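You operate a simulated robot arm through the tools that you are given. There is no shell and no other tool. Be economical: measure what you need, move in short steps, check, and stop when the job is done.

You run a simulated two-armed robot. Do the job below in one go: nothing can be reset, and whatever is moved stays where it is left.

Task
Take the lid off the green tin on the top of the teal dust box and lay it down there.

Only the result counts: the job must be done as asked and must still hold three seconds after the hand-in. Knocking over, shifting, dropping, spilling or breaking anything else fails it. A push-on lid holds only when it is set on centred and level and pressed home; a screw cap is set on level and turned clockwise until tight.

Robot
Two 7-joint arms with two-finger parallel grippers on one trunk, on a base that drives. Base frame: it is fixed to the floor where the robot stands at the start and does not move with it; the origin is under the middle of the robot, x ahead of it, y to its left, z up. Units: cm, rad, N and s.
The left shoulder is at the start at [5, 17.7, 115.4], the right one opposite. With the tool pointing down near the work surface each hand reaches from about 20 to 70 cm from the robot's upright axis, wherever it stands, measured 20 degrees to its own side. Payload 3.43 kg a hand.
The tool frame of a hand sits at the grasp point between the pads (the TCP): z along the fingers, y along the line on which they close. The tips reach 3.4 cm beyond it. Largest opening 12.8 cm; finger width 2.4, thickness 1.2; the body of the gripper, 4.8 by 13 cm, starts 9.6 cm behind the TCP.
Orientation is that of the tool frame in the base frame, as a unit quaternion [x, y, z, w]. With the fingers straight down and closing along the base's y, the tool's x points along the base's -x, its y along +y and its z along -z.

Tools
- The arms move only by the tool servo_tool. It takes "left_motion", "right_motion" or both (then of equal length, played together; a hand with none holds still); each is a list that holds one entry, the list of rows, each a list of 7 numbers: the turn, a rotation vector about the tool's x, y, z in rad, then the shift along the tool's x, y, z in cm, then the gripper command, from -1 (shut) to 1 (fully open), values between in proportion. In form: [[[rx, ry, rz, tx, ty, tz, hand], ...]]. A call has 1 to 8 rows; each row shifts and turns the commanded pose from where the row before left it, along the tool's axes as they then stand. A row lasts 0.2 s, in which the tool goes at most 5 cm and 0.15 rad; a call with a longer step from one row to the next is refused whole, and so is a gripper value outside its range. Where a pose cannot be reached the arm comes as near as it can. A force on the tool above 40 N (or 10 N above the force at the start of the call, whichever is more), or a blocked arm, ends the call early, and 0.2 s more pass. The fingers move at their own pace (about 10.8 cm/s each) and stop on an object; they squeeze with about 39 N. The grip force told is the motor's: it shows also when the fingers shut on nothing. Time passes only in rows, and 0.2 s behind the last, so rows that do not move let the fingers close. It gives the time, the measured TCP pose, the force on the tool (base axes), the opening and the grip force at its end, in the units of the frame above (readings bear some noise), with the torque about the TCP (base axes, N m) and any sound that the robot's microphone picked up.
- Cameras (640 x 400 px; columns grow to the right, rows downward): "scene" is now at [15.65, 0.12, 130.73]; the picture's right is [-0.00, -1.00, 0.00], its down [-0.65, 0.00, -0.76] and it looks along [0.76, -0.00, -0.65] (base axes); focal length 258 px, centre (320, 200). "left" rides on the left gripper at [7.6, 1.1, -16] in its tool frame; the picture's right is [-0.15, 0.99, 0.00], its down [-0.88, -0.13, -0.46] and it looks along [-0.45, -0.07, 0.89] (tool axes); focal length 234 px, centre (320, 200). "right" rides on the right gripper at [7.6, -1.1, -16] in its tool frame; the picture's right is [0.15, 0.99, 0.00], its down [-0.88, 0.13, -0.45] and it looks along [-0.45, 0.07, 0.89] (tool axes); focal length 234 px, centre (320, 200). There is no depth. A picture from a camera that has moved, and an enlarged one, comes with that camera's place and axes in the base frame and with its lens.
- camera(camera): a new picture of that camera. The clock stands still meanwhile.
- raise_lower(by): slides the trunk up (or, below 0, down) by that many cm; the arms and the scene camera ride with it, the base frame stays. It gives what a move gives, with no picture.
- base_move(legs): drives the robot by 1 to 6 legs, each [ahead, turn to the left] in cm and rad, along the robot's own axes; the way and the turn of a leg run together, so that a leg with both is an arc; at most 150 cm and 3.142 rad a leg. The arms and the cameras ride along, it lands a little off, and it stops where it bumps. It gives what a move gives.
- pan_tilt(pan, tilt): turns the head with the scene camera to pan (to the left, within 1.396 rad either way) and tilt (down, from -0.506 to 1.204), counted from straight ahead of the robot. It gives what a move gives.
- zoom(camera, box): a new picture of the part [left, top, right, bottom] of that camera's present view, enlarged. The clock stands still meanwhile.
- sign_off(): hands the job in; it is judged then, once.

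Work in short steps. Places have to be worked out from the pictures, the camera data and where the tool is seen: move nearer, look again, correct. Check each grasp and each placing, and mend what went wrong. You have 120 turns and 88 pictures in all, those below and enlarged ones among them. Open the grippers and draw the arms clear of the work before you hand the job in, unless the task says otherwise; then end with one line.

The tools are called as a command line: name --argument value ..., lists and objects as JSON in quotes. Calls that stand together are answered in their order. servo_tool: Moves the arms, as the interface text tells. Its arguments: {"type":"object","properties":{"left_motion":{"type":"array","items":{"type":"array","items":{"type":"array","items":{"type":"number"}}}},"right_motion":{"type":"array","items":{"type":"array","items":{"type":"array","items":{"type":"number"}}}}},"required":[]} The other tools are called the same way: raise_lower (by) slides the trunk up or down; base_move (legs) drives the base; pan_tilt (pan, tilt) turns the head that bears the scene camera; camera (camera) takes a picture; zoom (camera, box) takes an enlarged picture of a part of a camera's view; sign_off () hands the job in.

At the start:

```text
time_s: 0.0
left_eef_pos: [34.66, 13.49, 109.01]
left_orientation: [0.0, 1.0, 0.0, 0.0]
left_contact_force: [-0.4, 0.4, 0.1]
left_torque: [0.01, 0.02, -0.03]
left_finger_gap: 12.81
left_grasp_force: 0.0
right_eef_pos: [33.68, -16.13, 105.24]
right_orientation: [0.0, 1.0, 0.001, -0.001]
right_contact_force: [-0.3, -0.5, -0.4]
right_torque: [-0.02, 0.0, 0.0]
right_finger_gap: 12.84
right_grasp_force: 0.1
trunk travel left (down, up): [-32.5, 7.6]
robot x, y, heading: [0.14, -0.44, -0.0]
head pan, tilt: [-0.002, 0.709]
```

scene: 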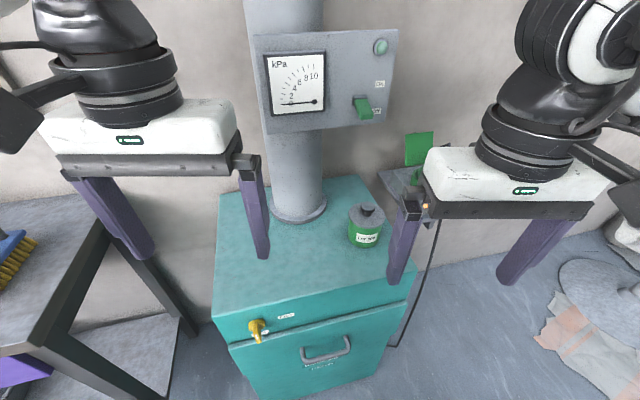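
right: 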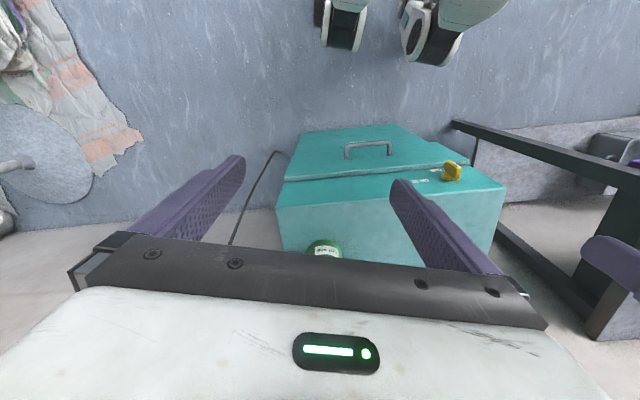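
left: 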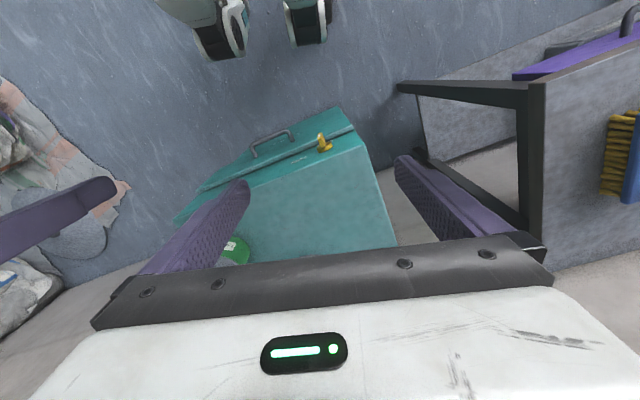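

I zoom on the tin to see the lid and its knob, and where it sits on the box.

zoom --camera "scene" --box '[300, 170, 440, 258]'

zoom --camera "scene" --box '[200, 150, 440, 300]'

```text
4.55 times, centred on (370, 214) of scene
camera zoom: at [15.65, 0.12, 130.73], right [0.0, -1.0, 0.0], down [-0.65, 0.0, -0.76], along [0.76, 0.0, -0.65], focal length 1173 px, centre (93, 136)
```

zoom: 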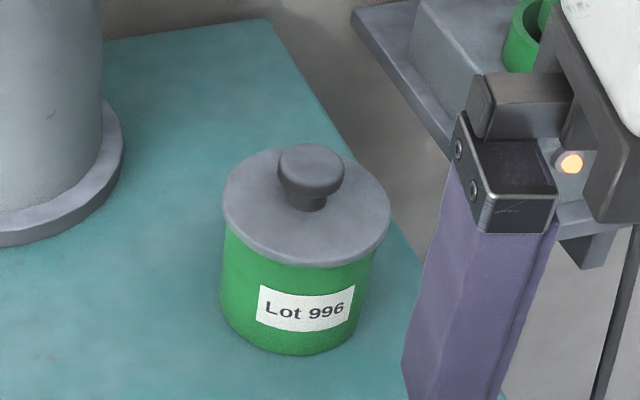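

```text
2.67 times, centred on (320, 225) of scene
camera zoom: at [15.65, 0.12, 130.73], right [0.0, -1.0, 0.0], down [-0.65, 0.0, -0.76], along [0.76, 0.0, -0.65], focal length 688 px, centre (320, 133)
```

zoom: 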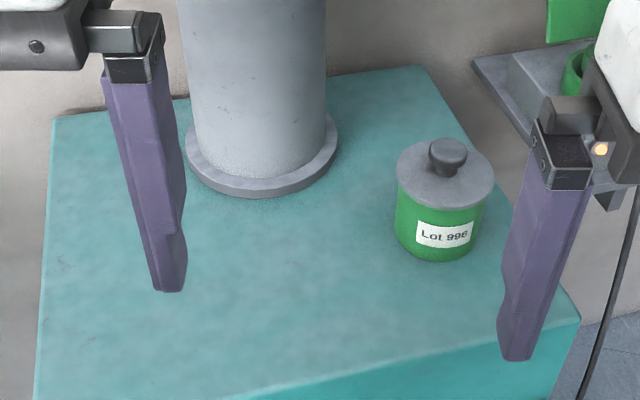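

Triangulating the scene and right views puts the tin near x 61.5, y -11.5, lid about z 86, knob top about z 89, and box top about z 79. The gauge panel overhangs close by, so I tilt the right hand back by about 0.6 rad and move partway in.

servo_tool --right_motion '[[[0, -0.15, 0, 0, 1.2, 0, 1], [0, -0.15, 0, 0, 1.2, 0, 1], [0, -0.15, 0, 0, 1.2, 0, 1], [0, -0.15, 0, 0, 1.1, 0, 1], [0, 0, 0, -2.5, 0, 2, 1], [0, 0, 0, -2.5, 0, 2, 1], [0, 0, 0, -2.5, 0, 2, 1], [0, 0, 0, 0, 0, 0, 1]]]'

camera --camera "right"

camera --camera "scene"

```text
time_s: 1.8
left_eef_pos: [34.59, 13.58, 108.88]
left_orientation: [0.0, 1.0, 0.0, 0.001]
left_contact_force: [0.1, -0.4, 1.1]
left_torque: [0.0, -0.02, 0.0]
left_finger_gap: 12.79
left_grasp_force: 0.1
right_eef_pos: [43.82, -10.89, 104.82]
right_orientation: [0.0, 0.956, 0.001, 0.294]
right_contact_force: [0.5, -0.3, -0.4]
right_torque: [0.01, -0.01, 0.02]
right_finger_gap: 12.82
right_grasp_force: 0.1
right hand out of reach, approached as far as the arm can: row 4
trunk travel left (down, up): [-32.5, 7.6]
robot x, y, heading: [0.32, -0.08, 0.002]
head pan, tilt: [-0.002, 0.709]
```

```text
82 pictures are left
camera right: at [28.58, -12.08, 113.76], right [-0.12, 0.99, -0.08], down [0.47, 0.13, 0.87], along [0.87, 0.07, -0.48], focal length 234 px, centre (320, 200)
```

right: 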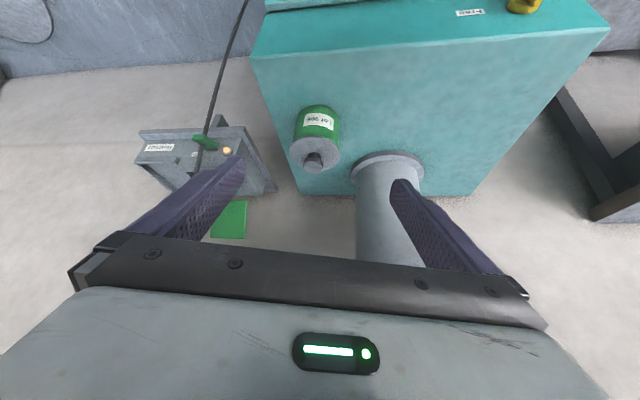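

```text
81 pictures are left
camera scene: at [15.64, 0.13, 130.73], right [0.0, -1.0, 0.0], down [-0.65, 0.0, -0.76], along [0.76, 0.0, -0.65], focal length 258 px, centre (320, 200)
```

scene: 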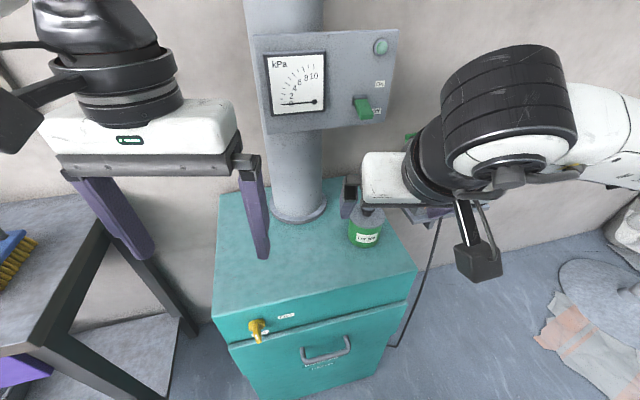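

The second triangulation agrees: knob at about (61.5, -11.35, 88.5). I move to a spot about 12 cm short of it along the tool axis.

servo_tool --right_motion '[[[0, 0, 0, -1.7, -0.15, 3.5, 1], [0, 0, 0, -1.7, -0.15, 3.5, 1], [0, 0, 0, -1.7, -0.15, 3.5, 1], [0, 0, 0, 0, 0, 0, 1]]]'

camera --camera "right"

camera --camera "scene"

```text
time_s: 2.8
left_eef_pos: [34.64, 13.58, 109.14]
left_orientation: [0.0, 1.0, 0.0, 0.0]
left_contact_force: [0.6, 0.2, -0.5]
left_torque: [-0.01, -0.01, 0.0]
left_finger_gap: 12.82
left_grasp_force: 0.1
right_eef_pos: [54.14, -11.52, 99.31]
right_orientation: [0.0, 0.955, 0.002, 0.296]
right_contact_force: [-0.4, 0.3, 0.1]
right_torque: [-0.04, 0.04, 0.01]
right_finger_gap: 12.81
right_grasp_force: 0.0
trunk travel left (down, up): [-32.5, 7.6]
robot x, y, heading: [-0.0, -0.15, 0.0]
head pan, tilt: [-0.002, 0.709]
```

```text
80 pictures are left
camera right: at [38.77, -12.63, 108.13], right [-0.12, 0.99, -0.08], down [0.47, 0.13, 0.87], along [0.87, 0.07, -0.48], focal length 234 px, centre (320, 200)
```

right: 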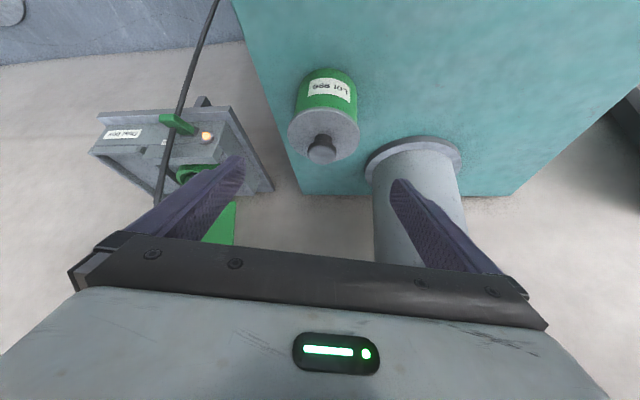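

```text
79 pictures are left
camera scene: at [15.63, 0.12, 130.74], right [0.0, -1.0, 0.0], down [-0.65, 0.0, -0.76], along [0.76, 0.0, -0.65], focal length 258 px, centre (320, 200)
```

scene: 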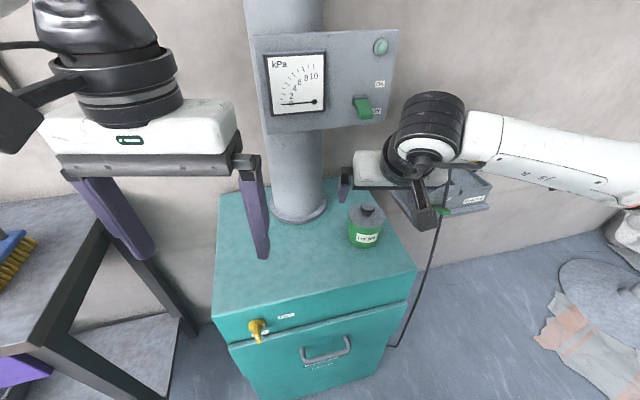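

The knob now resolves to about (61.1, -11.15, 88). I advance 8 cm along the tool with a small centring correction and look again.

servo_tool --right_motion '[[[0, 0, 0, 0.15, 0.15, 3, 0.6], [0, 0, 0, 0.15, 0.12, 3, 0.4], [0, 0, 0, 0.1, 0.1, 2.2, 0.2], [0, 0, 0, 0, 0, 0, 0.2]]]'

camera --camera "right"

zoom --camera "scene" --box '[300, 140, 460, 260]'

```text
time_s: 3.8
left_eef_pos: [34.69, 13.54, 108.99]
left_orientation: [0.0, 1.0, 0.0, -0.001]
left_contact_force: [0.7, 0.1, 0.0]
left_torque: [0.0, 0.03, -0.05]
left_finger_gap: 12.8
left_grasp_force: 0.0
right_eef_pos: [58.23, -11.06, 92.06]
right_orientation: [0.0, 0.956, 0.001, 0.294]
right_contact_force: [0.4, -0.3, 0.2]
right_torque: [0.02, 0.02, 0.01]
right_finger_gap: 7.7
right_grasp_force: 0.0
trunk travel left (down, up): [-32.5, 7.6]
robot x, y, heading: [-0.0, 0.29, 0.001]
head pan, tilt: [-0.002, 0.709]
```

```text
78 pictures are left
camera right: at [42.9, -12.28, 101.02], right [-0.12, 0.99, -0.08], down [0.47, 0.13, 0.87], along [0.87, 0.07, -0.48], focal length 234 px, centre (320, 200)
```

right: 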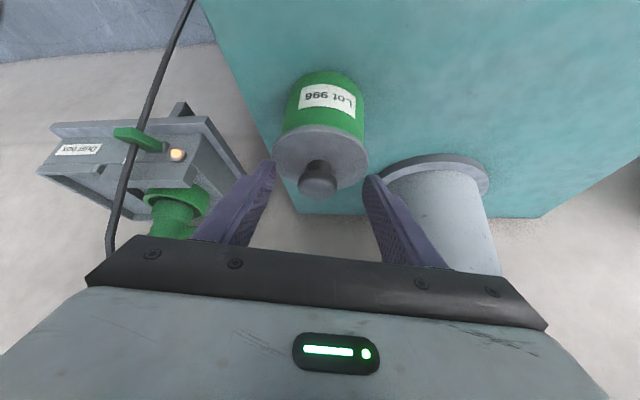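

```text
3.33 times, centred on (380, 200) of scene
camera zoom: at [15.64, 0.12, 130.73], right [0.0, -1.0, 0.0], down [-0.65, 0.0, -0.76], along [0.76, 0.0, -0.65], focal length 860 px, centre (120, 200)
```

zoom: 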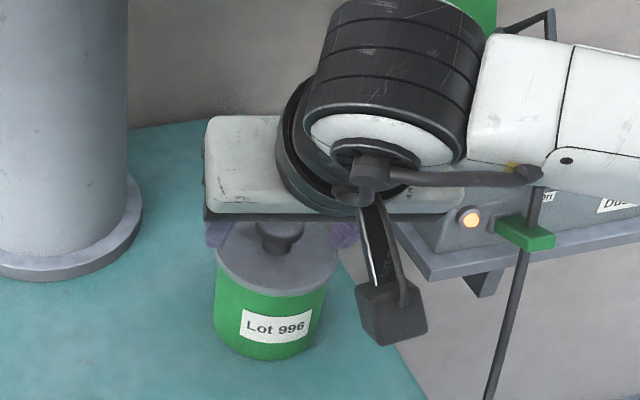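

The knob is centred between the fingers, with its head at about z 88.7. I move in the last 2.2 cm and then close on the knob.

servo_tool --right_motion '[[[0, 0, 0, -0.25, 0, 1.1, 0.2], [0, 0, 0, -0.25, 0, 1.1, 0.2], [0, 0, 0, 0, 0, 0, 0.2]]]'

camera --camera "right"

```text
time_s: 4.4
left_eef_pos: [34.68, 13.46, 109.14]
left_orientation: [0.001, 1.0, 0.0, 0.0]
left_contact_force: [0.8, 0.3, 0.4]
left_torque: [0.0, 0.01, 0.04]
left_finger_gap: 12.79
left_grasp_force: 0.1
right_eef_pos: [60.24, -11.11, 92.14]
right_orientation: [0.001, 0.951, 0.003, 0.309]
right_contact_force: [-5.3, -2.2, 18.0]
right_torque: [-0.3, 0.09, -0.1]
right_finger_gap: 7.73
right_grasp_force: 0.7
trunk travel left (down, up): [-32.5, 7.6]
robot x, y, heading: [-0.02, 0.11, 0.0]
head pan, tilt: [-0.002, 0.709]
stopped in row 2 (right hand): the force on the tool passed its limit at 47 N (the readings are from after the stop); the commanded pose is now the measured one
```

```text
76 pictures are left
camera right: at [44.56, -12.25, 100.62], right [-0.12, 0.99, -0.08], down [0.45, 0.12, 0.89], along [0.89, 0.07, -0.46], focal length 234 px, centre (320, 200)
```

right: 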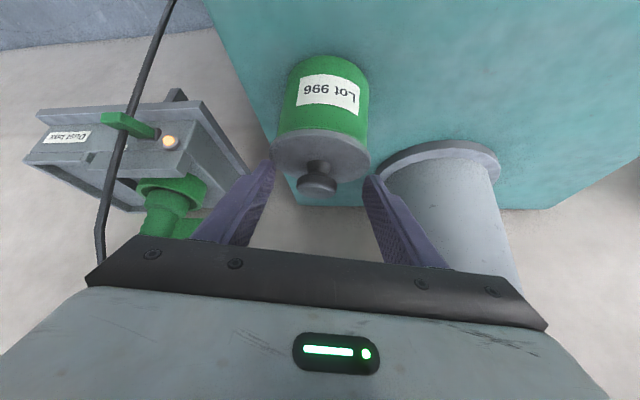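

The tips touched something, probably the lid top, so the lid sits a little higher than I judged. I back off slightly and zoom in to check that the tin has not moved and where the tips are.

servo_tool --right_motion '[[[0, 0, 0, -0.2, 0, -0.3, 0.2], [0, 0, 0, 0, 0, 0, 0.2]]]'

zoom --camera "scene" --box '[320, 180, 416, 240]'

zoom --camera "right" --box '[220, 90, 420, 215]'

```text
time_s: 5.0
left_eef_pos: [34.45, 13.51, 108.93]
left_orientation: [0.001, 1.0, 0.0, 0.0]
left_contact_force: [-0.2, -0.2, 0.1]
left_torque: [0.0, -0.01, 0.02]
left_finger_gap: 12.8
left_grasp_force: 0.2
right_eef_pos: [59.92, -11.03, 92.0]
right_orientation: [0.001, 0.953, 0.001, 0.304]
right_contact_force: [-3.6, 0.2, 7.7]
right_torque: [0.04, 0.02, 0.04]
right_finger_gap: 7.71
right_grasp_force: 0.1
trunk travel left (down, up): [-32.5, 7.6]
robot x, y, heading: [0.08, 0.09, -0.002]
head pan, tilt: [-0.002, 0.709]
```

```text
6.67 times, centred on (368, 210) of scene
camera zoom: at [15.52, 0.12, 130.74], right [0.0, -1.0, 0.0], down [-0.65, 0.0, -0.76], along [0.76, 0.0, -0.65], focal length 1720 px, centre (0, 133)
```

zoom: 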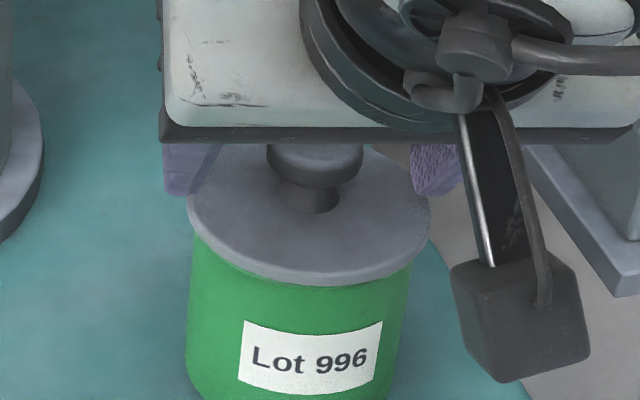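

```text
3.20 times, centred on (320, 152) of right
camera zoom: at [44.4, -12.24, 100.7], right [-0.12, 0.99, -0.08], down [0.45, 0.13, 0.88], along [0.88, 0.07, -0.46], focal length 749 px, centre (320, 352)
```

zoom: 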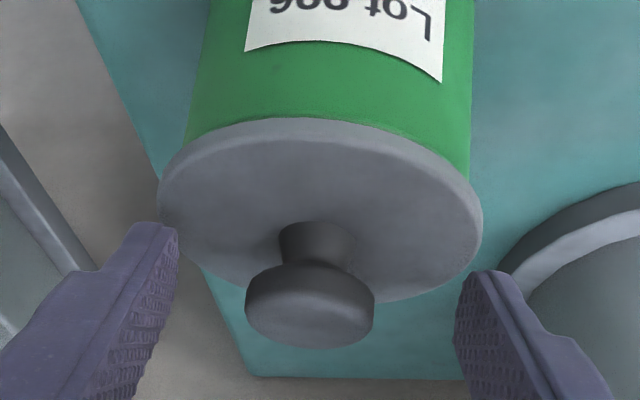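

The tips rest lightly on the lid rim, and the knob lies between the pads. I rise 0.5 cm, shift 0.2 cm to -y, and close on the knob.

servo_tool --right_motion '[[[0, 0, 0, -0.28, -0.2, -0.42, 0.2], [0, 0, 0, 0, 0, 0, -0.2], [0, 0, 0, 0, 0, 0, -0.5], [0, 0, 0, 0, 0, 0, -1], [0, 0, 0, 0, 0, 0, -1]]]'

zoom --camera "right" --box '[220, 90, 420, 215]'

```text
time_s: 6.2
left_eef_pos: [34.73, 13.57, 109.13]
left_orientation: [0.0, 1.0, 0.0, -0.001]
left_contact_force: [0.4, -0.8, 0.4]
left_torque: [-0.01, -0.04, 0.0]
left_finger_gap: 12.82
left_grasp_force: 0.0
right_eef_pos: [59.95, -11.29, 92.48]
right_orientation: [0.002, 0.953, 0.001, 0.303]
right_contact_force: [0.0, 0.1, -0.9]
right_torque: [-0.02, 0.01, 0.0]
right_finger_gap: 3.24
right_grasp_force: 39.0
trunk travel left (down, up): [-32.5, 7.6]
robot x, y, heading: [0.08, 0.16, 0.003]
head pan, tilt: [-0.002, 0.709]
```

```text
3.20 times, centred on (320, 152) of right
camera zoom: at [44.54, -12.51, 101.14], right [-0.12, 0.99, -0.08], down [0.46, 0.13, 0.88], along [0.88, 0.07, -0.47], focal length 749 px, centre (320, 352)
```

zoom: 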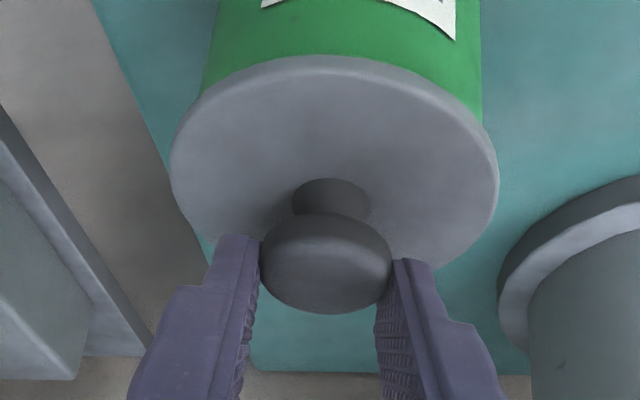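

The knob is gripped (gap 3.24 cm, 39 N) with no net load. I lift gently by 0.6 cm and watch the force and whether the tin rises with it.

servo_tool --right_motion '[[[0, 0, 0, -0.17, 0, -0.25, -1], [0, 0, 0, -0.17, 0, -0.25, -1], [0, 0, 0, 0, 0, 0, -1]]]'

zoom --camera "scene" --box '[320, 190, 416, 250]'

zoom --camera "right" --box '[220, 50, 420, 175]'

```text
time_s: 7.0
left_eef_pos: [34.62, 13.64, 109.12]
left_orientation: [0.002, 1.0, 0.0, -0.001]
left_contact_force: [0.3, -0.1, 0.9]
left_torque: [-0.02, 0.02, 0.02]
left_finger_gap: 12.78
left_grasp_force: 0.1
right_eef_pos: [59.93, -11.31, 93.09]
right_orientation: [0.003, 0.953, 0.0, 0.304]
right_contact_force: [0.2, 0.2, -2.1]
right_torque: [-0.01, 0.04, 0.02]
right_finger_gap: 3.24
right_grasp_force: 39.0
trunk travel left (down, up): [-32.5, 7.6]
robot x, y, heading: [-0.19, 0.0, 0.0]
head pan, tilt: [-0.002, 0.709]
```

```text
6.67 times, centred on (368, 220) of scene
camera zoom: at [15.64, 0.1, 130.73], right [0.0, -1.0, 0.0], down [-0.65, 0.0, -0.76], along [0.76, 0.0, -0.65], focal length 1720 px, centre (0, 67)
```

zoom: 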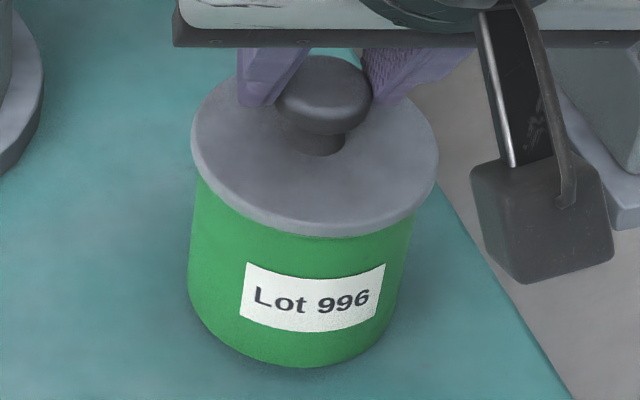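

```text
3.20 times, centred on (320, 112) of right
camera zoom: at [44.48, -12.56, 101.74], right [-0.12, 0.99, -0.08], down [0.45, 0.13, 0.88], along [0.88, 0.07, -0.46], focal length 749 px, centre (320, 480)
```

zoom: 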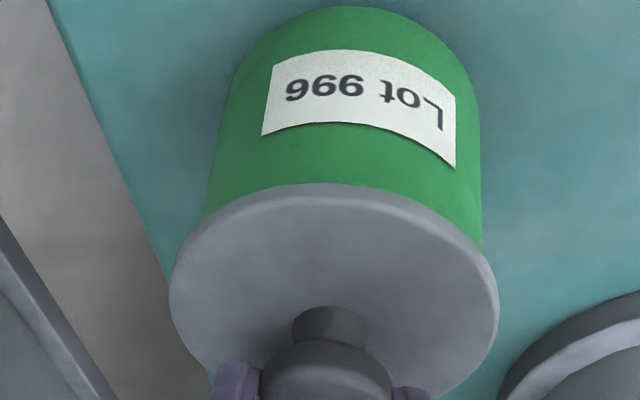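

From the hand camera the tin kept the same place relative to the lid during the lift, so the tin is rising with a tight lid. I set it back down and compare its place with the start picture.

servo_tool --right_motion '[[[0, 0, 0, 0.17, 0, 0.25, -1], [0, 0, 0, 0.17, 0, 0.25, -1], [0, 0, 0, 0, 0, 0, -1]]]'

zoom --camera "scene" --box '[300, 170, 440, 258]'

camera --camera "left"

```text
time_s: 7.8
left_eef_pos: [34.6, 13.6, 108.97]
left_orientation: [0.001, 1.0, -0.001, -0.002]
left_contact_force: [0.3, -0.2, -0.6]
left_torque: [-0.01, 0.02, 0.04]
left_finger_gap: 12.79
left_grasp_force: 0.0
right_eef_pos: [60.05, -11.24, 92.39]
right_orientation: [0.002, 0.953, 0.0, 0.304]
right_contact_force: [-0.5, 0.2, -0.8]
right_torque: [-0.01, 0.0, -0.01]
right_finger_gap: 3.26
right_grasp_force: 39.1
trunk travel left (down, up): [-32.5, 7.6]
robot x, y, heading: [0.11, 0.3, 0.001]
head pan, tilt: [-0.002, 0.709]
```

```text
4.55 times, centred on (370, 214) of scene
camera zoom: at [15.63, 0.1, 130.73], right [0.0, -1.0, 0.0], down [-0.65, 0.0, -0.76], along [0.76, 0.0, -0.65], focal length 1173 px, centre (93, 136)
```

zoom: 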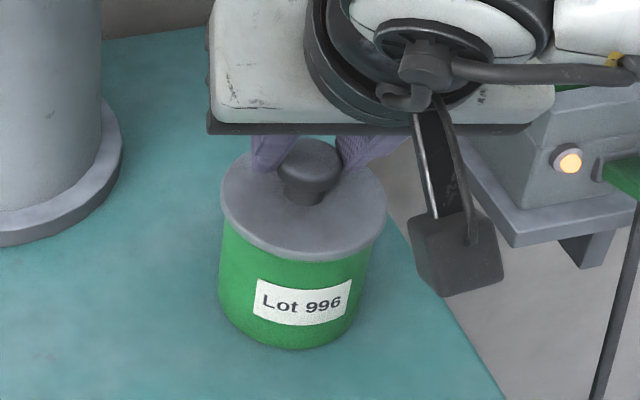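

```text
69 pictures are left
camera left: at [27.13, 14.69, 124.94], right [0.15, 0.99, 0.0], down [0.88, -0.13, 0.45], along [0.45, -0.07, -0.89], focal length 234 px, centre (320, 200)
```

left: 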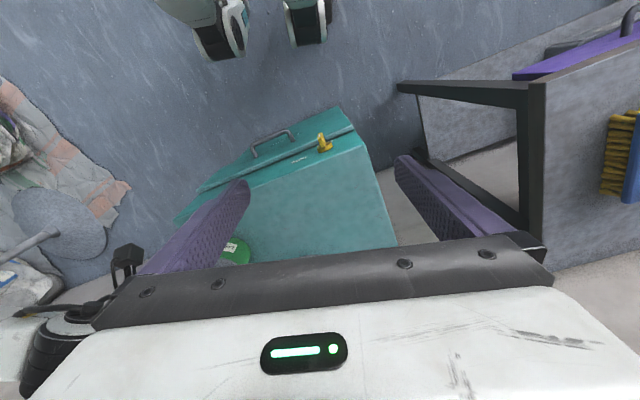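

The tin is back on the box within about 2–3 mm of its start place, and the lid is tight. The left hand must hold the tin body while the right pulls, so I bring it forward first and yaw it toward the tin.

servo_tool --left_motion '[[[0, 0, 0, -3.35, -1.15, 2.2, 1], [0, 0, 0, -3.35, -1.15, 2.2, 1], [0, 0, 0, -3.35, -1.15, 2.2, 1], [0, 0, 0.15, -3.35, -1.15, 2.2, 1], [0, 0, 0.15, 0, 0, 0, 1], [0, 0, 0.15, 0, 0, 0, 1], [0, 0, 0.15, 0, 0, 0, 1], [0, 0, 0.15, 0, 0, 0, 1]]]'

camera --camera "scene"

```text
time_s: 9.6
left_eef_pos: [47.97, 8.91, 100.2]
left_orientation: [0.367, 0.93, 0.0, -0.001]
left_contact_force: [0.4, -0.4, 0.2]
left_torque: [0.0, -0.02, 0.0]
left_finger_gap: 12.78
left_grasp_force: 0.0
right_eef_pos: [59.97, -11.18, 92.4]
right_orientation: [0.002, 0.953, 0.001, 0.304]
right_contact_force: [-0.6, 0.3, -1.8]
right_torque: [0.0, 0.0, 0.02]
right_finger_gap: 3.23
right_grasp_force: 38.7
trunk travel left (down, up): [-32.5, 7.6]
robot x, y, heading: [-0.03, -0.1, 0.003]
head pan, tilt: [-0.002, 0.709]
```

```text
68 pictures are left
camera scene: at [15.64, 0.1, 130.73], right [0.0, -1.0, 0.0], down [-0.65, 0.0, -0.76], along [0.76, 0.0, -0.65], focal length 258 px, centre (320, 200)
```

scene: 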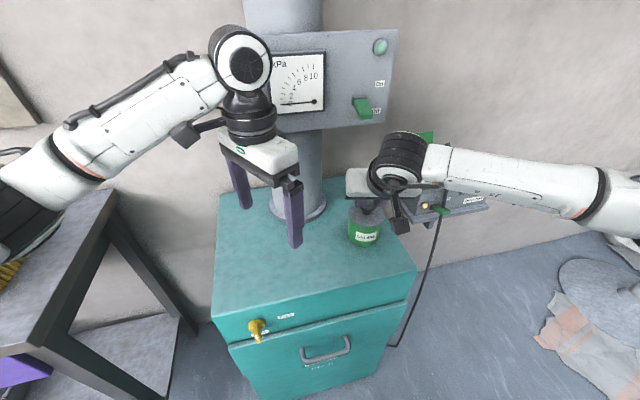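

The left hand is yawed about 43° as planned. Now I pitch it to 30° below horizontal while moving to a pre-grasp point some 13 cm short of the tin.

servo_tool --left_motion '[[[0, -0.15, 0, -1.5, -0.73, 1.34, 1], [0, -0.15, 0, -1.28, -0.73, 1.55, 1], [0, -0.15, 0, -1.04, -0.73, 1.72, 1], [0, -0.15, 0, -0.77, -0.73, 1.86, 1], [0, -0.15, 0, -0.48, -0.73, 1.95, 1], [0, -0.15, 0, -0.18, -0.73, 2.0, 1], [0, -0.15, 0, 0.12, -0.73, 2.01, 1], [0, 0, 0, 0, 0, 0, 1]]]'

camera --camera "scene"

camera --camera "left"

```text
time_s: 11.4
left_eef_pos: [52.37, -1.89, 90.96]
left_orientation: [0.317, 0.805, -0.185, 0.466]
left_contact_force: [0.8, -0.2, 0.2]
left_torque: [-0.01, 0.03, 0.01]
left_finger_gap: 12.83
left_grasp_force: 0.0
right_eef_pos: [59.87, -11.29, 92.43]
right_orientation: [0.001, 0.953, 0.001, 0.304]
right_contact_force: [-0.1, -0.6, -1.2]
right_torque: [-0.02, 0.03, -0.02]
right_finger_gap: 3.24
right_grasp_force: 39.6
trunk travel left (down, up): [-32.5, 7.6]
robot x, y, heading: [-0.13, 0.11, -0.001]
head pan, tilt: [-0.002, 0.709]
```

```text
67 pictures are left
camera scene: at [15.64, 0.1, 130.73], right [0.0, -1.0, 0.0], down [-0.65, 0.0, -0.76], along [0.76, 0.0, -0.65], focal length 258 px, centre (320, 200)
```

scene: 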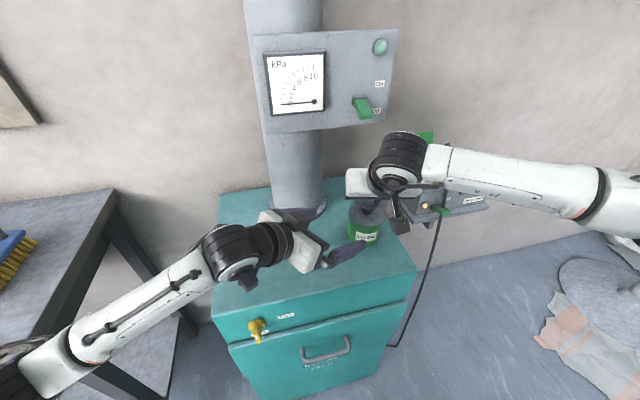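

```text
66 pictures are left
camera left: at [40.25, 10.87, 92.19], right [0.73, 0.67, 0.13], down [-0.06, -0.12, 0.99], along [0.68, -0.73, -0.05], focal length 234 px, centre (320, 200)
```

left: 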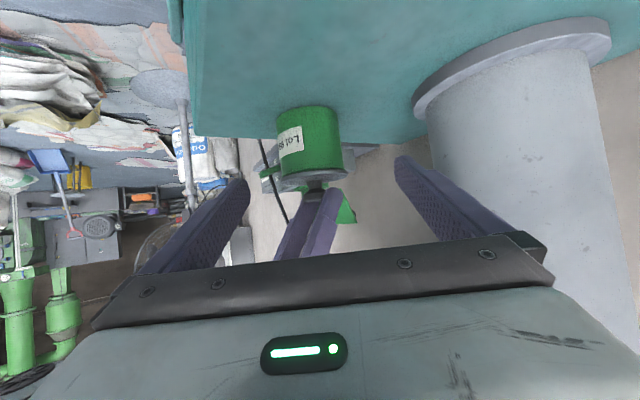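

The left view shows the tin between the fingers. In the tool frame its centre lies about 1.4 cm to -y and 15 cm ahead, so I shift, advance 9 cm and look again.

servo_tool --left_motion '[[[0, 0, 0, 0.2, -0.7, 1.5, 1], [0, 0, 0, 0.2, -0.7, 2.5, 1], [0, 0, 0, 0.2, 0, 2.5, 1], [0, 0, 0, 0.1, 0, 2.5, 1], [0, 0, 0, 0, 0, 0, 1]]]'

camera --camera "left"

zoom --camera "scene" --box '[200, 150, 440, 300]'

```text
time_s: 12.6
left_eef_pos: [56.66, -8.27, 85.73]
left_orientation: [0.317, 0.805, -0.184, 0.466]
left_contact_force: [-0.3, 0.2, -0.7]
left_torque: [0.0, 0.03, 0.0]
left_finger_gap: 12.81
left_grasp_force: 0.1
right_eef_pos: [59.98, -11.27, 92.51]
right_orientation: [0.002, 0.953, 0.001, 0.304]
right_contact_force: [-0.6, -0.5, -0.4]
right_torque: [-0.01, 0.01, -0.01]
right_finger_gap: 3.25
right_grasp_force: 39.3
trunk travel left (down, up): [-32.5, 7.6]
robot x, y, heading: [-0.19, 0.06, -0.0]
head pan, tilt: [-0.002, 0.709]
```

```text
65 pictures are left
camera left: at [44.51, 4.61, 87.11], right [0.73, 0.67, 0.13], down [-0.06, -0.12, 0.99], along [0.68, -0.73, -0.05], focal length 234 px, centre (320, 200)
```

left: 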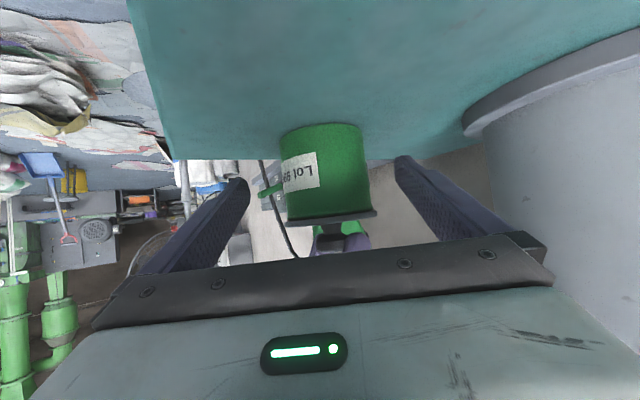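

```text
2.67 times, centred on (320, 225) of scene
camera zoom: at [15.63, 0.1, 130.73], right [0.0, -1.0, 0.0], down [-0.65, 0.0, -0.76], along [0.76, 0.0, -0.65], focal length 688 px, centre (320, 133)
```

zoom: 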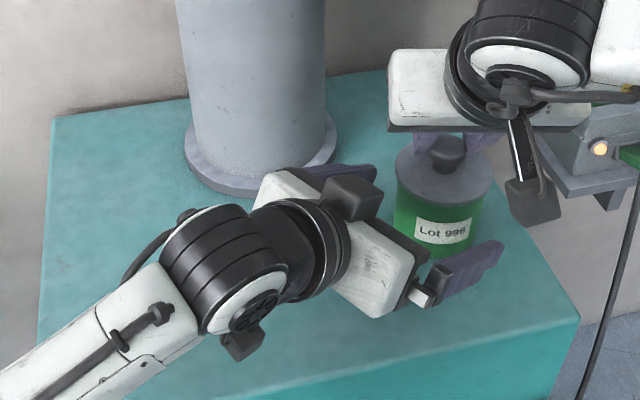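

The tin is nearly centred (about 0.4 cm to +y) with roughly 5 cm to go. I move in and look before closing.

servo_tool --left_motion '[[[0, 0, 0, 0, 0.2, 2, 1], [0, 0, 0, 0, 0.2, 2, 1], [0, 0, 0, 0, 0, 1, 1], [0, 0, 0, 0, 0, 0, 1]]]'

camera --camera "left"

zoom --camera "scene" --box '[280, 170, 440, 270]'

```text
time_s: 13.6
left_eef_pos: [60.29, -10.74, 83.37]
left_orientation: [0.317, 0.806, -0.184, 0.466]
left_contact_force: [1.1, -1.2, 1.5]
left_torque: [-0.02, 0.0, -0.02]
left_finger_gap: 12.79
left_grasp_force: 0.2
right_eef_pos: [59.92, -11.34, 92.48]
right_orientation: [0.002, 0.953, 0.002, 0.304]
right_contact_force: [-0.3, 0.5, -1.6]
right_torque: [0.01, 0.03, -0.02]
right_finger_gap: 3.25
right_grasp_force: 39.3
trunk travel left (down, up): [-32.5, 7.6]
robot x, y, heading: [0.09, -0.18, -0.002]
head pan, tilt: [-0.002, 0.709]
```

```text
63 pictures are left
camera left: at [48.21, 2.15, 84.58], right [0.73, 0.67, 0.13], down [-0.06, -0.12, 0.99], along [0.68, -0.73, -0.05], focal length 234 px, centre (320, 200)
```

left: 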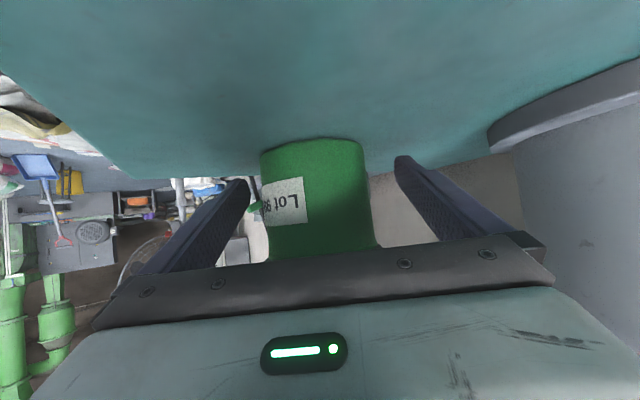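

```text
4.00 times, centred on (360, 220) of scene
camera zoom: at [15.63, 0.1, 130.73], right [0.0, -1.0, 0.0], down [-0.65, 0.0, -0.76], along [0.76, 0.0, -0.65], focal length 1032 px, centre (160, 120)
```

zoom: 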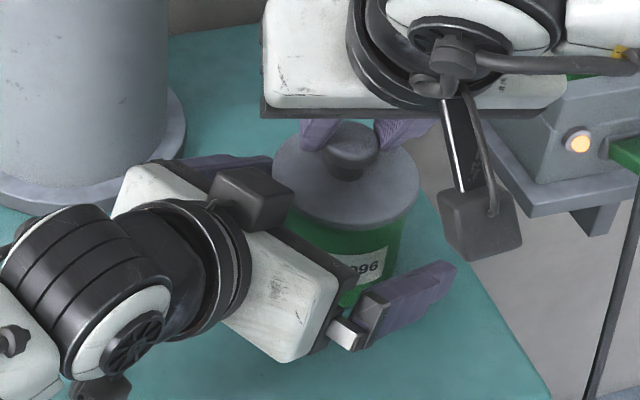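

The tin centre is level with the TCP, about 0.3 cm to -y. I correct that and close the left fingers on the body in stages.

servo_tool --left_motion '[[[0, 0, 0, 0, -0.3, 0, 0.8], [0, 0, 0, 0, 0, 0, 0.5], [0, 0, 0, 0, 0, 0, 0.35], [0, 0, 0, 0, 0, 0, 0.2], [0, 0, 0, 0, 0, 0, 0.0], [0, 0, 0, 0, 0, 0, -1], [0, 0, 0, 0, 0, 0, -1]]]'

camera --camera "left"

zoom --camera "scene" --box '[280, 170, 440, 270]'

```text
time_s: 15.2
left_eef_pos: [60.15, -10.98, 83.41]
left_orientation: [0.317, 0.806, -0.184, 0.465]
left_contact_force: [2.6, 0.9, 0.0]
left_torque: [0.0, 0.0, -0.06]
left_finger_gap: 7.85
left_grasp_force: 39.0
right_eef_pos: [59.98, -11.22, 92.37]
right_orientation: [0.002, 0.953, 0.0, 0.303]
right_contact_force: [-3.2, -1.4, 0.5]
right_torque: [-0.11, 0.18, 0.04]
right_finger_gap: 3.25
right_grasp_force: 39.0
trunk travel left (down, up): [-32.5, 7.6]
robot x, y, heading: [0.11, -0.08, 0.002]
head pan, tilt: [-0.002, 0.709]
```

```text
61 pictures are left
camera left: at [47.96, 1.9, 84.59], right [0.73, 0.67, 0.13], down [-0.06, -0.12, 0.99], along [0.68, -0.73, -0.05], focal length 234 px, centre (320, 200)
```

left: 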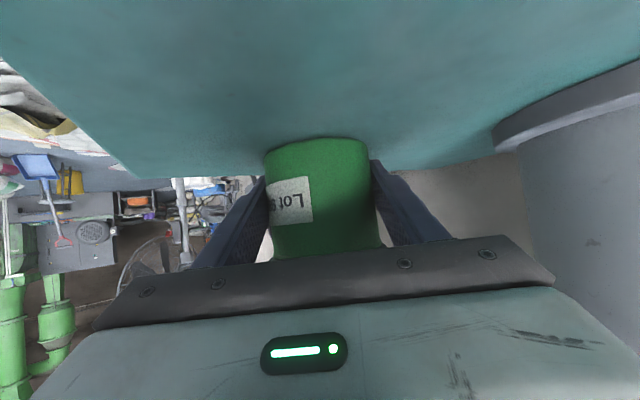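

```text
4.00 times, centred on (360, 220) of scene
camera zoom: at [15.63, 0.1, 130.73], right [0.0, -1.0, 0.0], down [-0.65, 0.0, -0.76], along [0.76, 0.0, -0.65], focal length 1032 px, centre (160, 120)
```

zoom: 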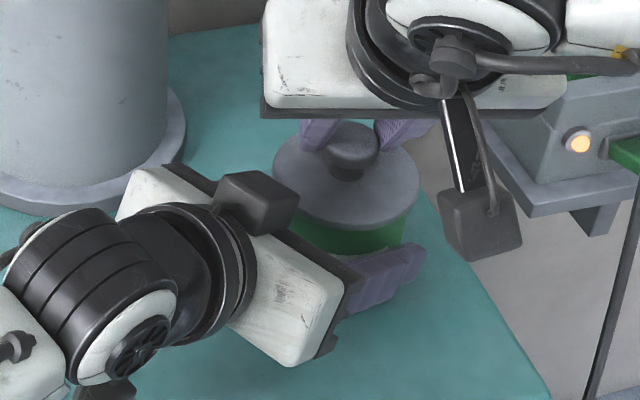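

Both hands hold firmly (7.85 cm on the body, 3.25 cm on the knob). The right now pulls straight up in small steps.

servo_tool --right_motion '[[[0, 0, 0, -0.17, 0, -0.25, -1], [0, 0, 0, -0.17, 0, -0.25, -1], [0, 0, 0, -0.17, 0, -0.25, -1], [0, 0, 0, -0.17, 0, -0.25, -1], [0, 0, 0, 0, 0, 0, -1]]]'

zoom --camera "scene" --box '[280, 170, 440, 270]'

camera --camera "left"

```text
time_s: 16.4
left_eef_pos: [60.08, -10.97, 83.2]
left_orientation: [0.317, 0.805, -0.184, 0.466]
left_contact_force: [-1.0, 1.4, 0.0]
left_torque: [0.01, -0.01, 0.01]
left_finger_gap: 7.82
left_grasp_force: 39.1
right_eef_pos: [59.97, -11.24, 93.71]
right_orientation: [0.002, 0.952, 0.001, 0.305]
right_contact_force: [-0.5, 0.0, -0.3]
right_torque: [0.0, -0.01, 0.01]
right_finger_gap: 3.23
right_grasp_force: 38.7
trunk travel left (down, up): [-32.5, 7.6]
robot x, y, heading: [0.09, 0.12, -0.002]
head pan, tilt: [-0.002, 0.709]
heard: snap
```

```text
4.00 times, centred on (360, 220) of scene
camera zoom: at [15.64, 0.1, 130.73], right [0.0, -1.0, 0.0], down [-0.65, 0.0, -0.76], along [0.76, 0.0, -0.65], focal length 1032 px, centre (160, 120)
```

zoom: 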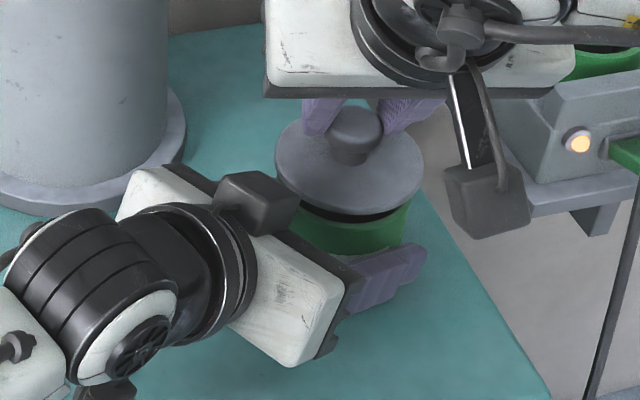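

```text
58 pictures are left
camera left: at [47.95, 1.88, 84.59], right [0.73, 0.67, 0.13], down [-0.06, -0.12, 0.99], along [0.68, -0.73, -0.05], focal length 234 px, centre (320, 200)
```

left: 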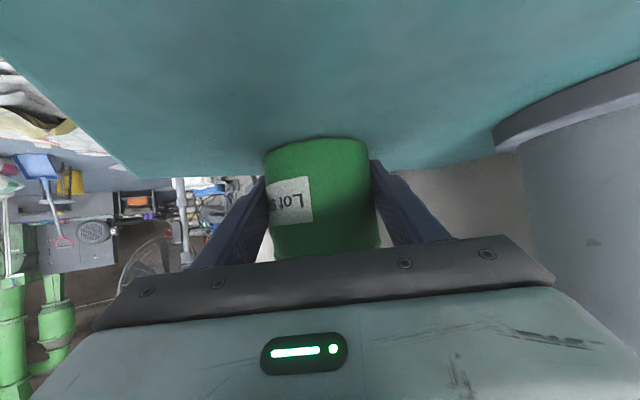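

A snap: the lid is free, and the tin stayed put in the left hand. I raise the lid 4 cm more and then open the left hand.

servo_tool --right_motion '[[[0, 0, 0, -0.58, 0, -0.82, -1], [0, 0, 0, -0.58, 0, -0.82, -1], [0, 0, 0, -0.58, 0, -0.82, -1], [0, 0, 0, -0.58, 0, -0.82, -1], [0, 0, 0, 0, 0, 0, -1], [0, 0, 0, 0, 0, 0, -1], [0, 0, 0, 0, 0, 0, -1]]]' --left_motion '[[[0, 0, 0, 0, 0, 0, -1], [0, 0, 0, 0, 0, 0, -1], [0, 0, 0, 0, 0, 0, 0.2], [0, 0, 0, 0, 0, 0, 0.3], [0, 0, 0, 0, 0, 0, 0.6], [0, 0, 0, 0, 0, 0, 1], [0, 0, 0, 0, 0, 0, 1]]]'

camera --camera "left"

zoom --camera "scene" --box '[280, 170, 440, 270]'

```text
time_s: 18.0
left_eef_pos: [60.12, -10.96, 83.36]
left_orientation: [0.317, 0.806, -0.184, 0.465]
left_contact_force: [0.2, -0.3, 0.2]
left_torque: [0.0, -0.03, -0.01]
left_finger_gap: 12.79
left_grasp_force: 0.1
right_eef_pos: [59.98, -11.28, 97.66]
right_orientation: [0.002, 0.953, 0.001, 0.304]
right_contact_force: [0.0, 0.1, -0.7]
right_torque: [-0.03, 0.0, 0.0]
right_finger_gap: 3.26
right_grasp_force: 38.8
trunk travel left (down, up): [-32.5, 7.6]
robot x, y, heading: [0.23, 0.42, 0.001]
head pan, tilt: [-0.002, 0.709]
```

```text
57 pictures are left
camera left: at [47.94, 1.89, 84.6], right [0.73, 0.67, 0.13], down [-0.06, -0.12, 0.99], along [0.68, -0.73, -0.05], focal length 234 px, centre (320, 200)
```

left: 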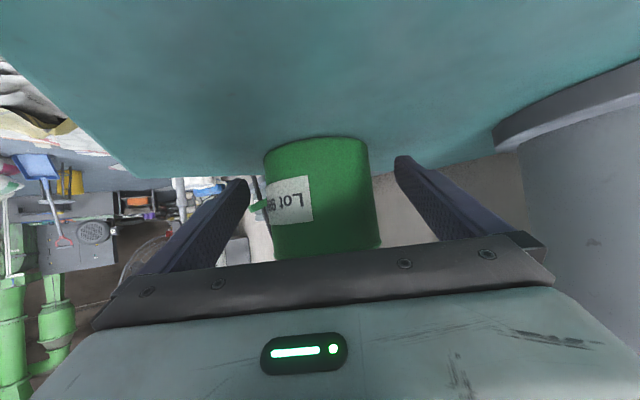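

```text
4.00 times, centred on (360, 220) of scene
camera zoom: at [15.63, 0.1, 130.73], right [0.0, -1.0, 0.0], down [-0.65, 0.0, -0.76], along [0.76, 0.0, -0.65], focal length 1032 px, centre (160, 120)
```

zoom: 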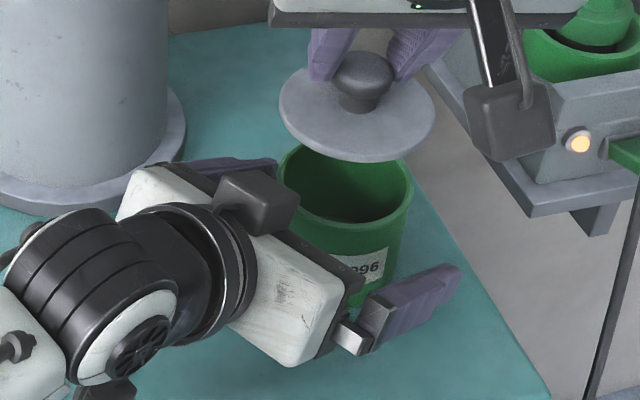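

The tin is open and steady, and the left fingers are clear. I back the left hand straight out along its tool axis.

servo_tool --left_motion '[[[0, 0, 0, 0, 0, -2, 1], [0, 0, 0, 0, 0, -3, 1], [0, 0, 0, 0, 0, -3.5, 1], [0, 0, 0, 0, 0, -3.5, 1], [0, 0, 0, -1, 0, -3.5, 1], [0, 0, 0, -2, 0, -3.5, 1], [0, 0, 0, -3, 0, -2.5, 1], [0, 0, 0, -3, 0, -2, 1]]]'

camera --camera "scene"

```text
time_s: 19.8
left_eef_pos: [48.2, -0.22, 102.89]
left_orientation: [0.317, 0.805, -0.185, 0.466]
left_contact_force: [-0.2, 0.2, 0.2]
left_torque: [-0.01, 0.01, 0.0]
left_finger_gap: 12.8
left_grasp_force: 0.0
right_eef_pos: [59.91, -11.23, 97.67]
right_orientation: [0.002, 0.953, 0.001, 0.304]
right_contact_force: [-0.1, 0.0, -0.2]
right_torque: [0.0, -0.01, 0.0]
right_finger_gap: 3.26
right_grasp_force: 38.8
trunk travel left (down, up): [-32.5, 7.6]
robot x, y, heading: [0.13, -0.43, -0.002]
head pan, tilt: [-0.002, 0.709]
```

```text
55 pictures are left
camera scene: at [15.62, 0.09, 130.73], right [0.0, -1.0, 0.0], down [-0.65, 0.0, -0.76], along [0.76, 0.0, -0.65], focal length 258 px, centre (320, 200)
```

scene: 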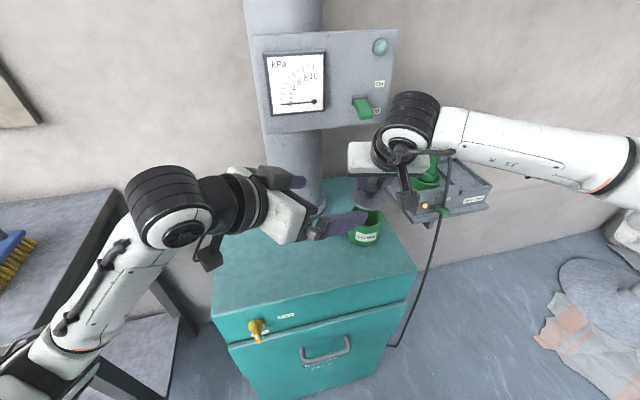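

The left hand is clear of the tin but near the right hand. I draw it away to the left.

servo_tool --left_motion '[[[0, 0, 0, 0, 1.5, -3, 1], [0, 0, 0, 0, 2, -3, 1], [0, 0, 0, 0, 2.5, -2, 1], [0, 0, 0, 0, 2.5, -1, 1], [0, 0, 0, 0, 1.5, -1, 1], [0, 0, 0, 0, 0, 0, 1]]]'

camera --camera "scene"

```text
time_s: 21.2
left_eef_pos: [48.88, 13.25, 107.72]
left_orientation: [0.316, 0.806, -0.183, 0.466]
left_contact_force: [0.3, 0.3, 0.0]
left_torque: [-0.01, 0.05, -0.02]
left_finger_gap: 12.8
left_grasp_force: 0.2
right_eef_pos: [59.86, -11.23, 97.75]
right_orientation: [0.002, 0.953, 0.001, 0.304]
right_contact_force: [-0.2, 0.2, 0.6]
right_torque: [0.03, -0.01, -0.03]
right_finger_gap: 3.25
right_grasp_force: 39.3
trunk travel left (down, up): [-32.5, 7.6]
robot x, y, heading: [0.1, -0.09, 0.0]
head pan, tilt: [-0.002, 0.709]
```

```text
54 pictures are left
camera scene: at [15.63, 0.09, 130.73], right [0.0, -1.0, 0.0], down [-0.65, 0.0, -0.76], along [0.76, 0.0, -0.65], focal length 258 px, centre (320, 200)
```

scene: 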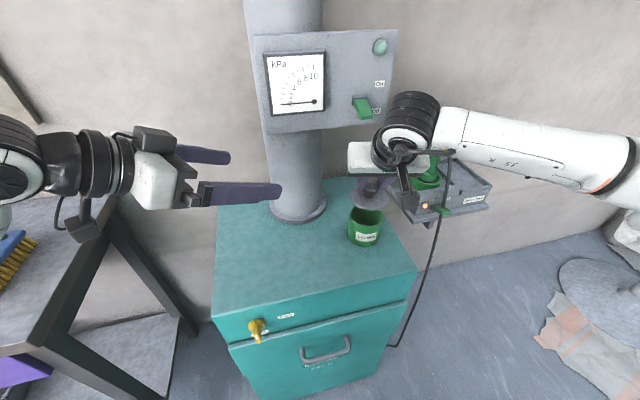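

The way is clear. I carry the lid about 12 cm toward the front and 4 cm left, over free box top, and lower it most of the way.

servo_tool --right_motion '[[[0, 0, 0, 2.45, 1, -1.73, -1], [0, 0, 0, 2.45, 1, -1.73, -1], [0, 0, 0, 2.45, 1, -1.73, -1], [0, 0, 0, 2.45, 1, -1.73, -1], [0, 0, 0, 1.73, 0, 2.45, -1], [0, 0, 0, 1.73, 0, 2.45, -1], [0, 0, 0, 1.4, 0, 2.0, -1], [0, 0, 0, 0, 0, 0, -1]]]'

camera --camera "scene"

camera --camera "right"

```text
time_s: 23.0
left_eef_pos: [48.85, 13.13, 107.73]
left_orientation: [0.316, 0.806, -0.183, 0.466]
left_contact_force: [-0.4, -0.6, -0.2]
left_torque: [0.0, 0.02, -0.02]
left_finger_gap: 12.79
left_grasp_force: 0.0
right_eef_pos: [47.91, -7.18, 89.22]
right_orientation: [0.002, 0.953, 0.001, 0.304]
right_contact_force: [-0.5, -0.5, -1.1]
right_torque: [0.02, -0.03, 0.02]
right_finger_gap: 3.25
right_grasp_force: 38.9
trunk travel left (down, up): [-32.5, 7.6]
robot x, y, heading: [-0.18, 0.22, 0.001]
head pan, tilt: [-0.002, 0.709]
```

```text
53 pictures are left
camera scene: at [15.62, 0.1, 130.73], right [0.0, -1.0, 0.0], down [-0.65, 0.0, -0.76], along [0.76, 0.0, -0.65], focal length 258 px, centre (320, 200)
```

scene: 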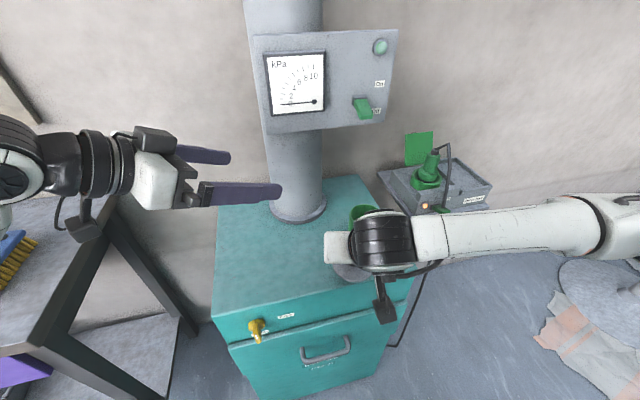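

```text
52 pictures are left
camera right: at [32.52, -8.35, 97.77], right [-0.12, 0.99, -0.08], down [0.45, 0.13, 0.88], along [0.88, 0.07, -0.46], focal length 234 px, centre (320, 200)
```

right: 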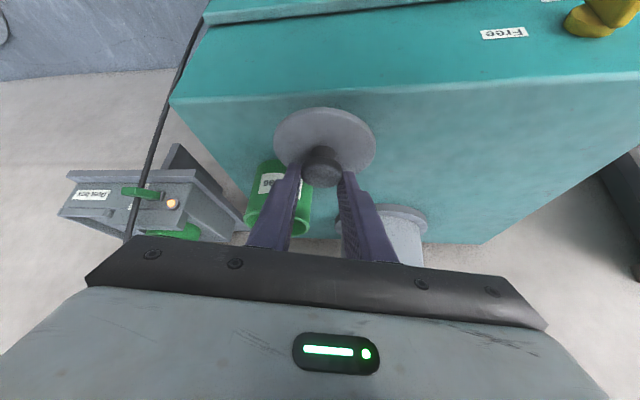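

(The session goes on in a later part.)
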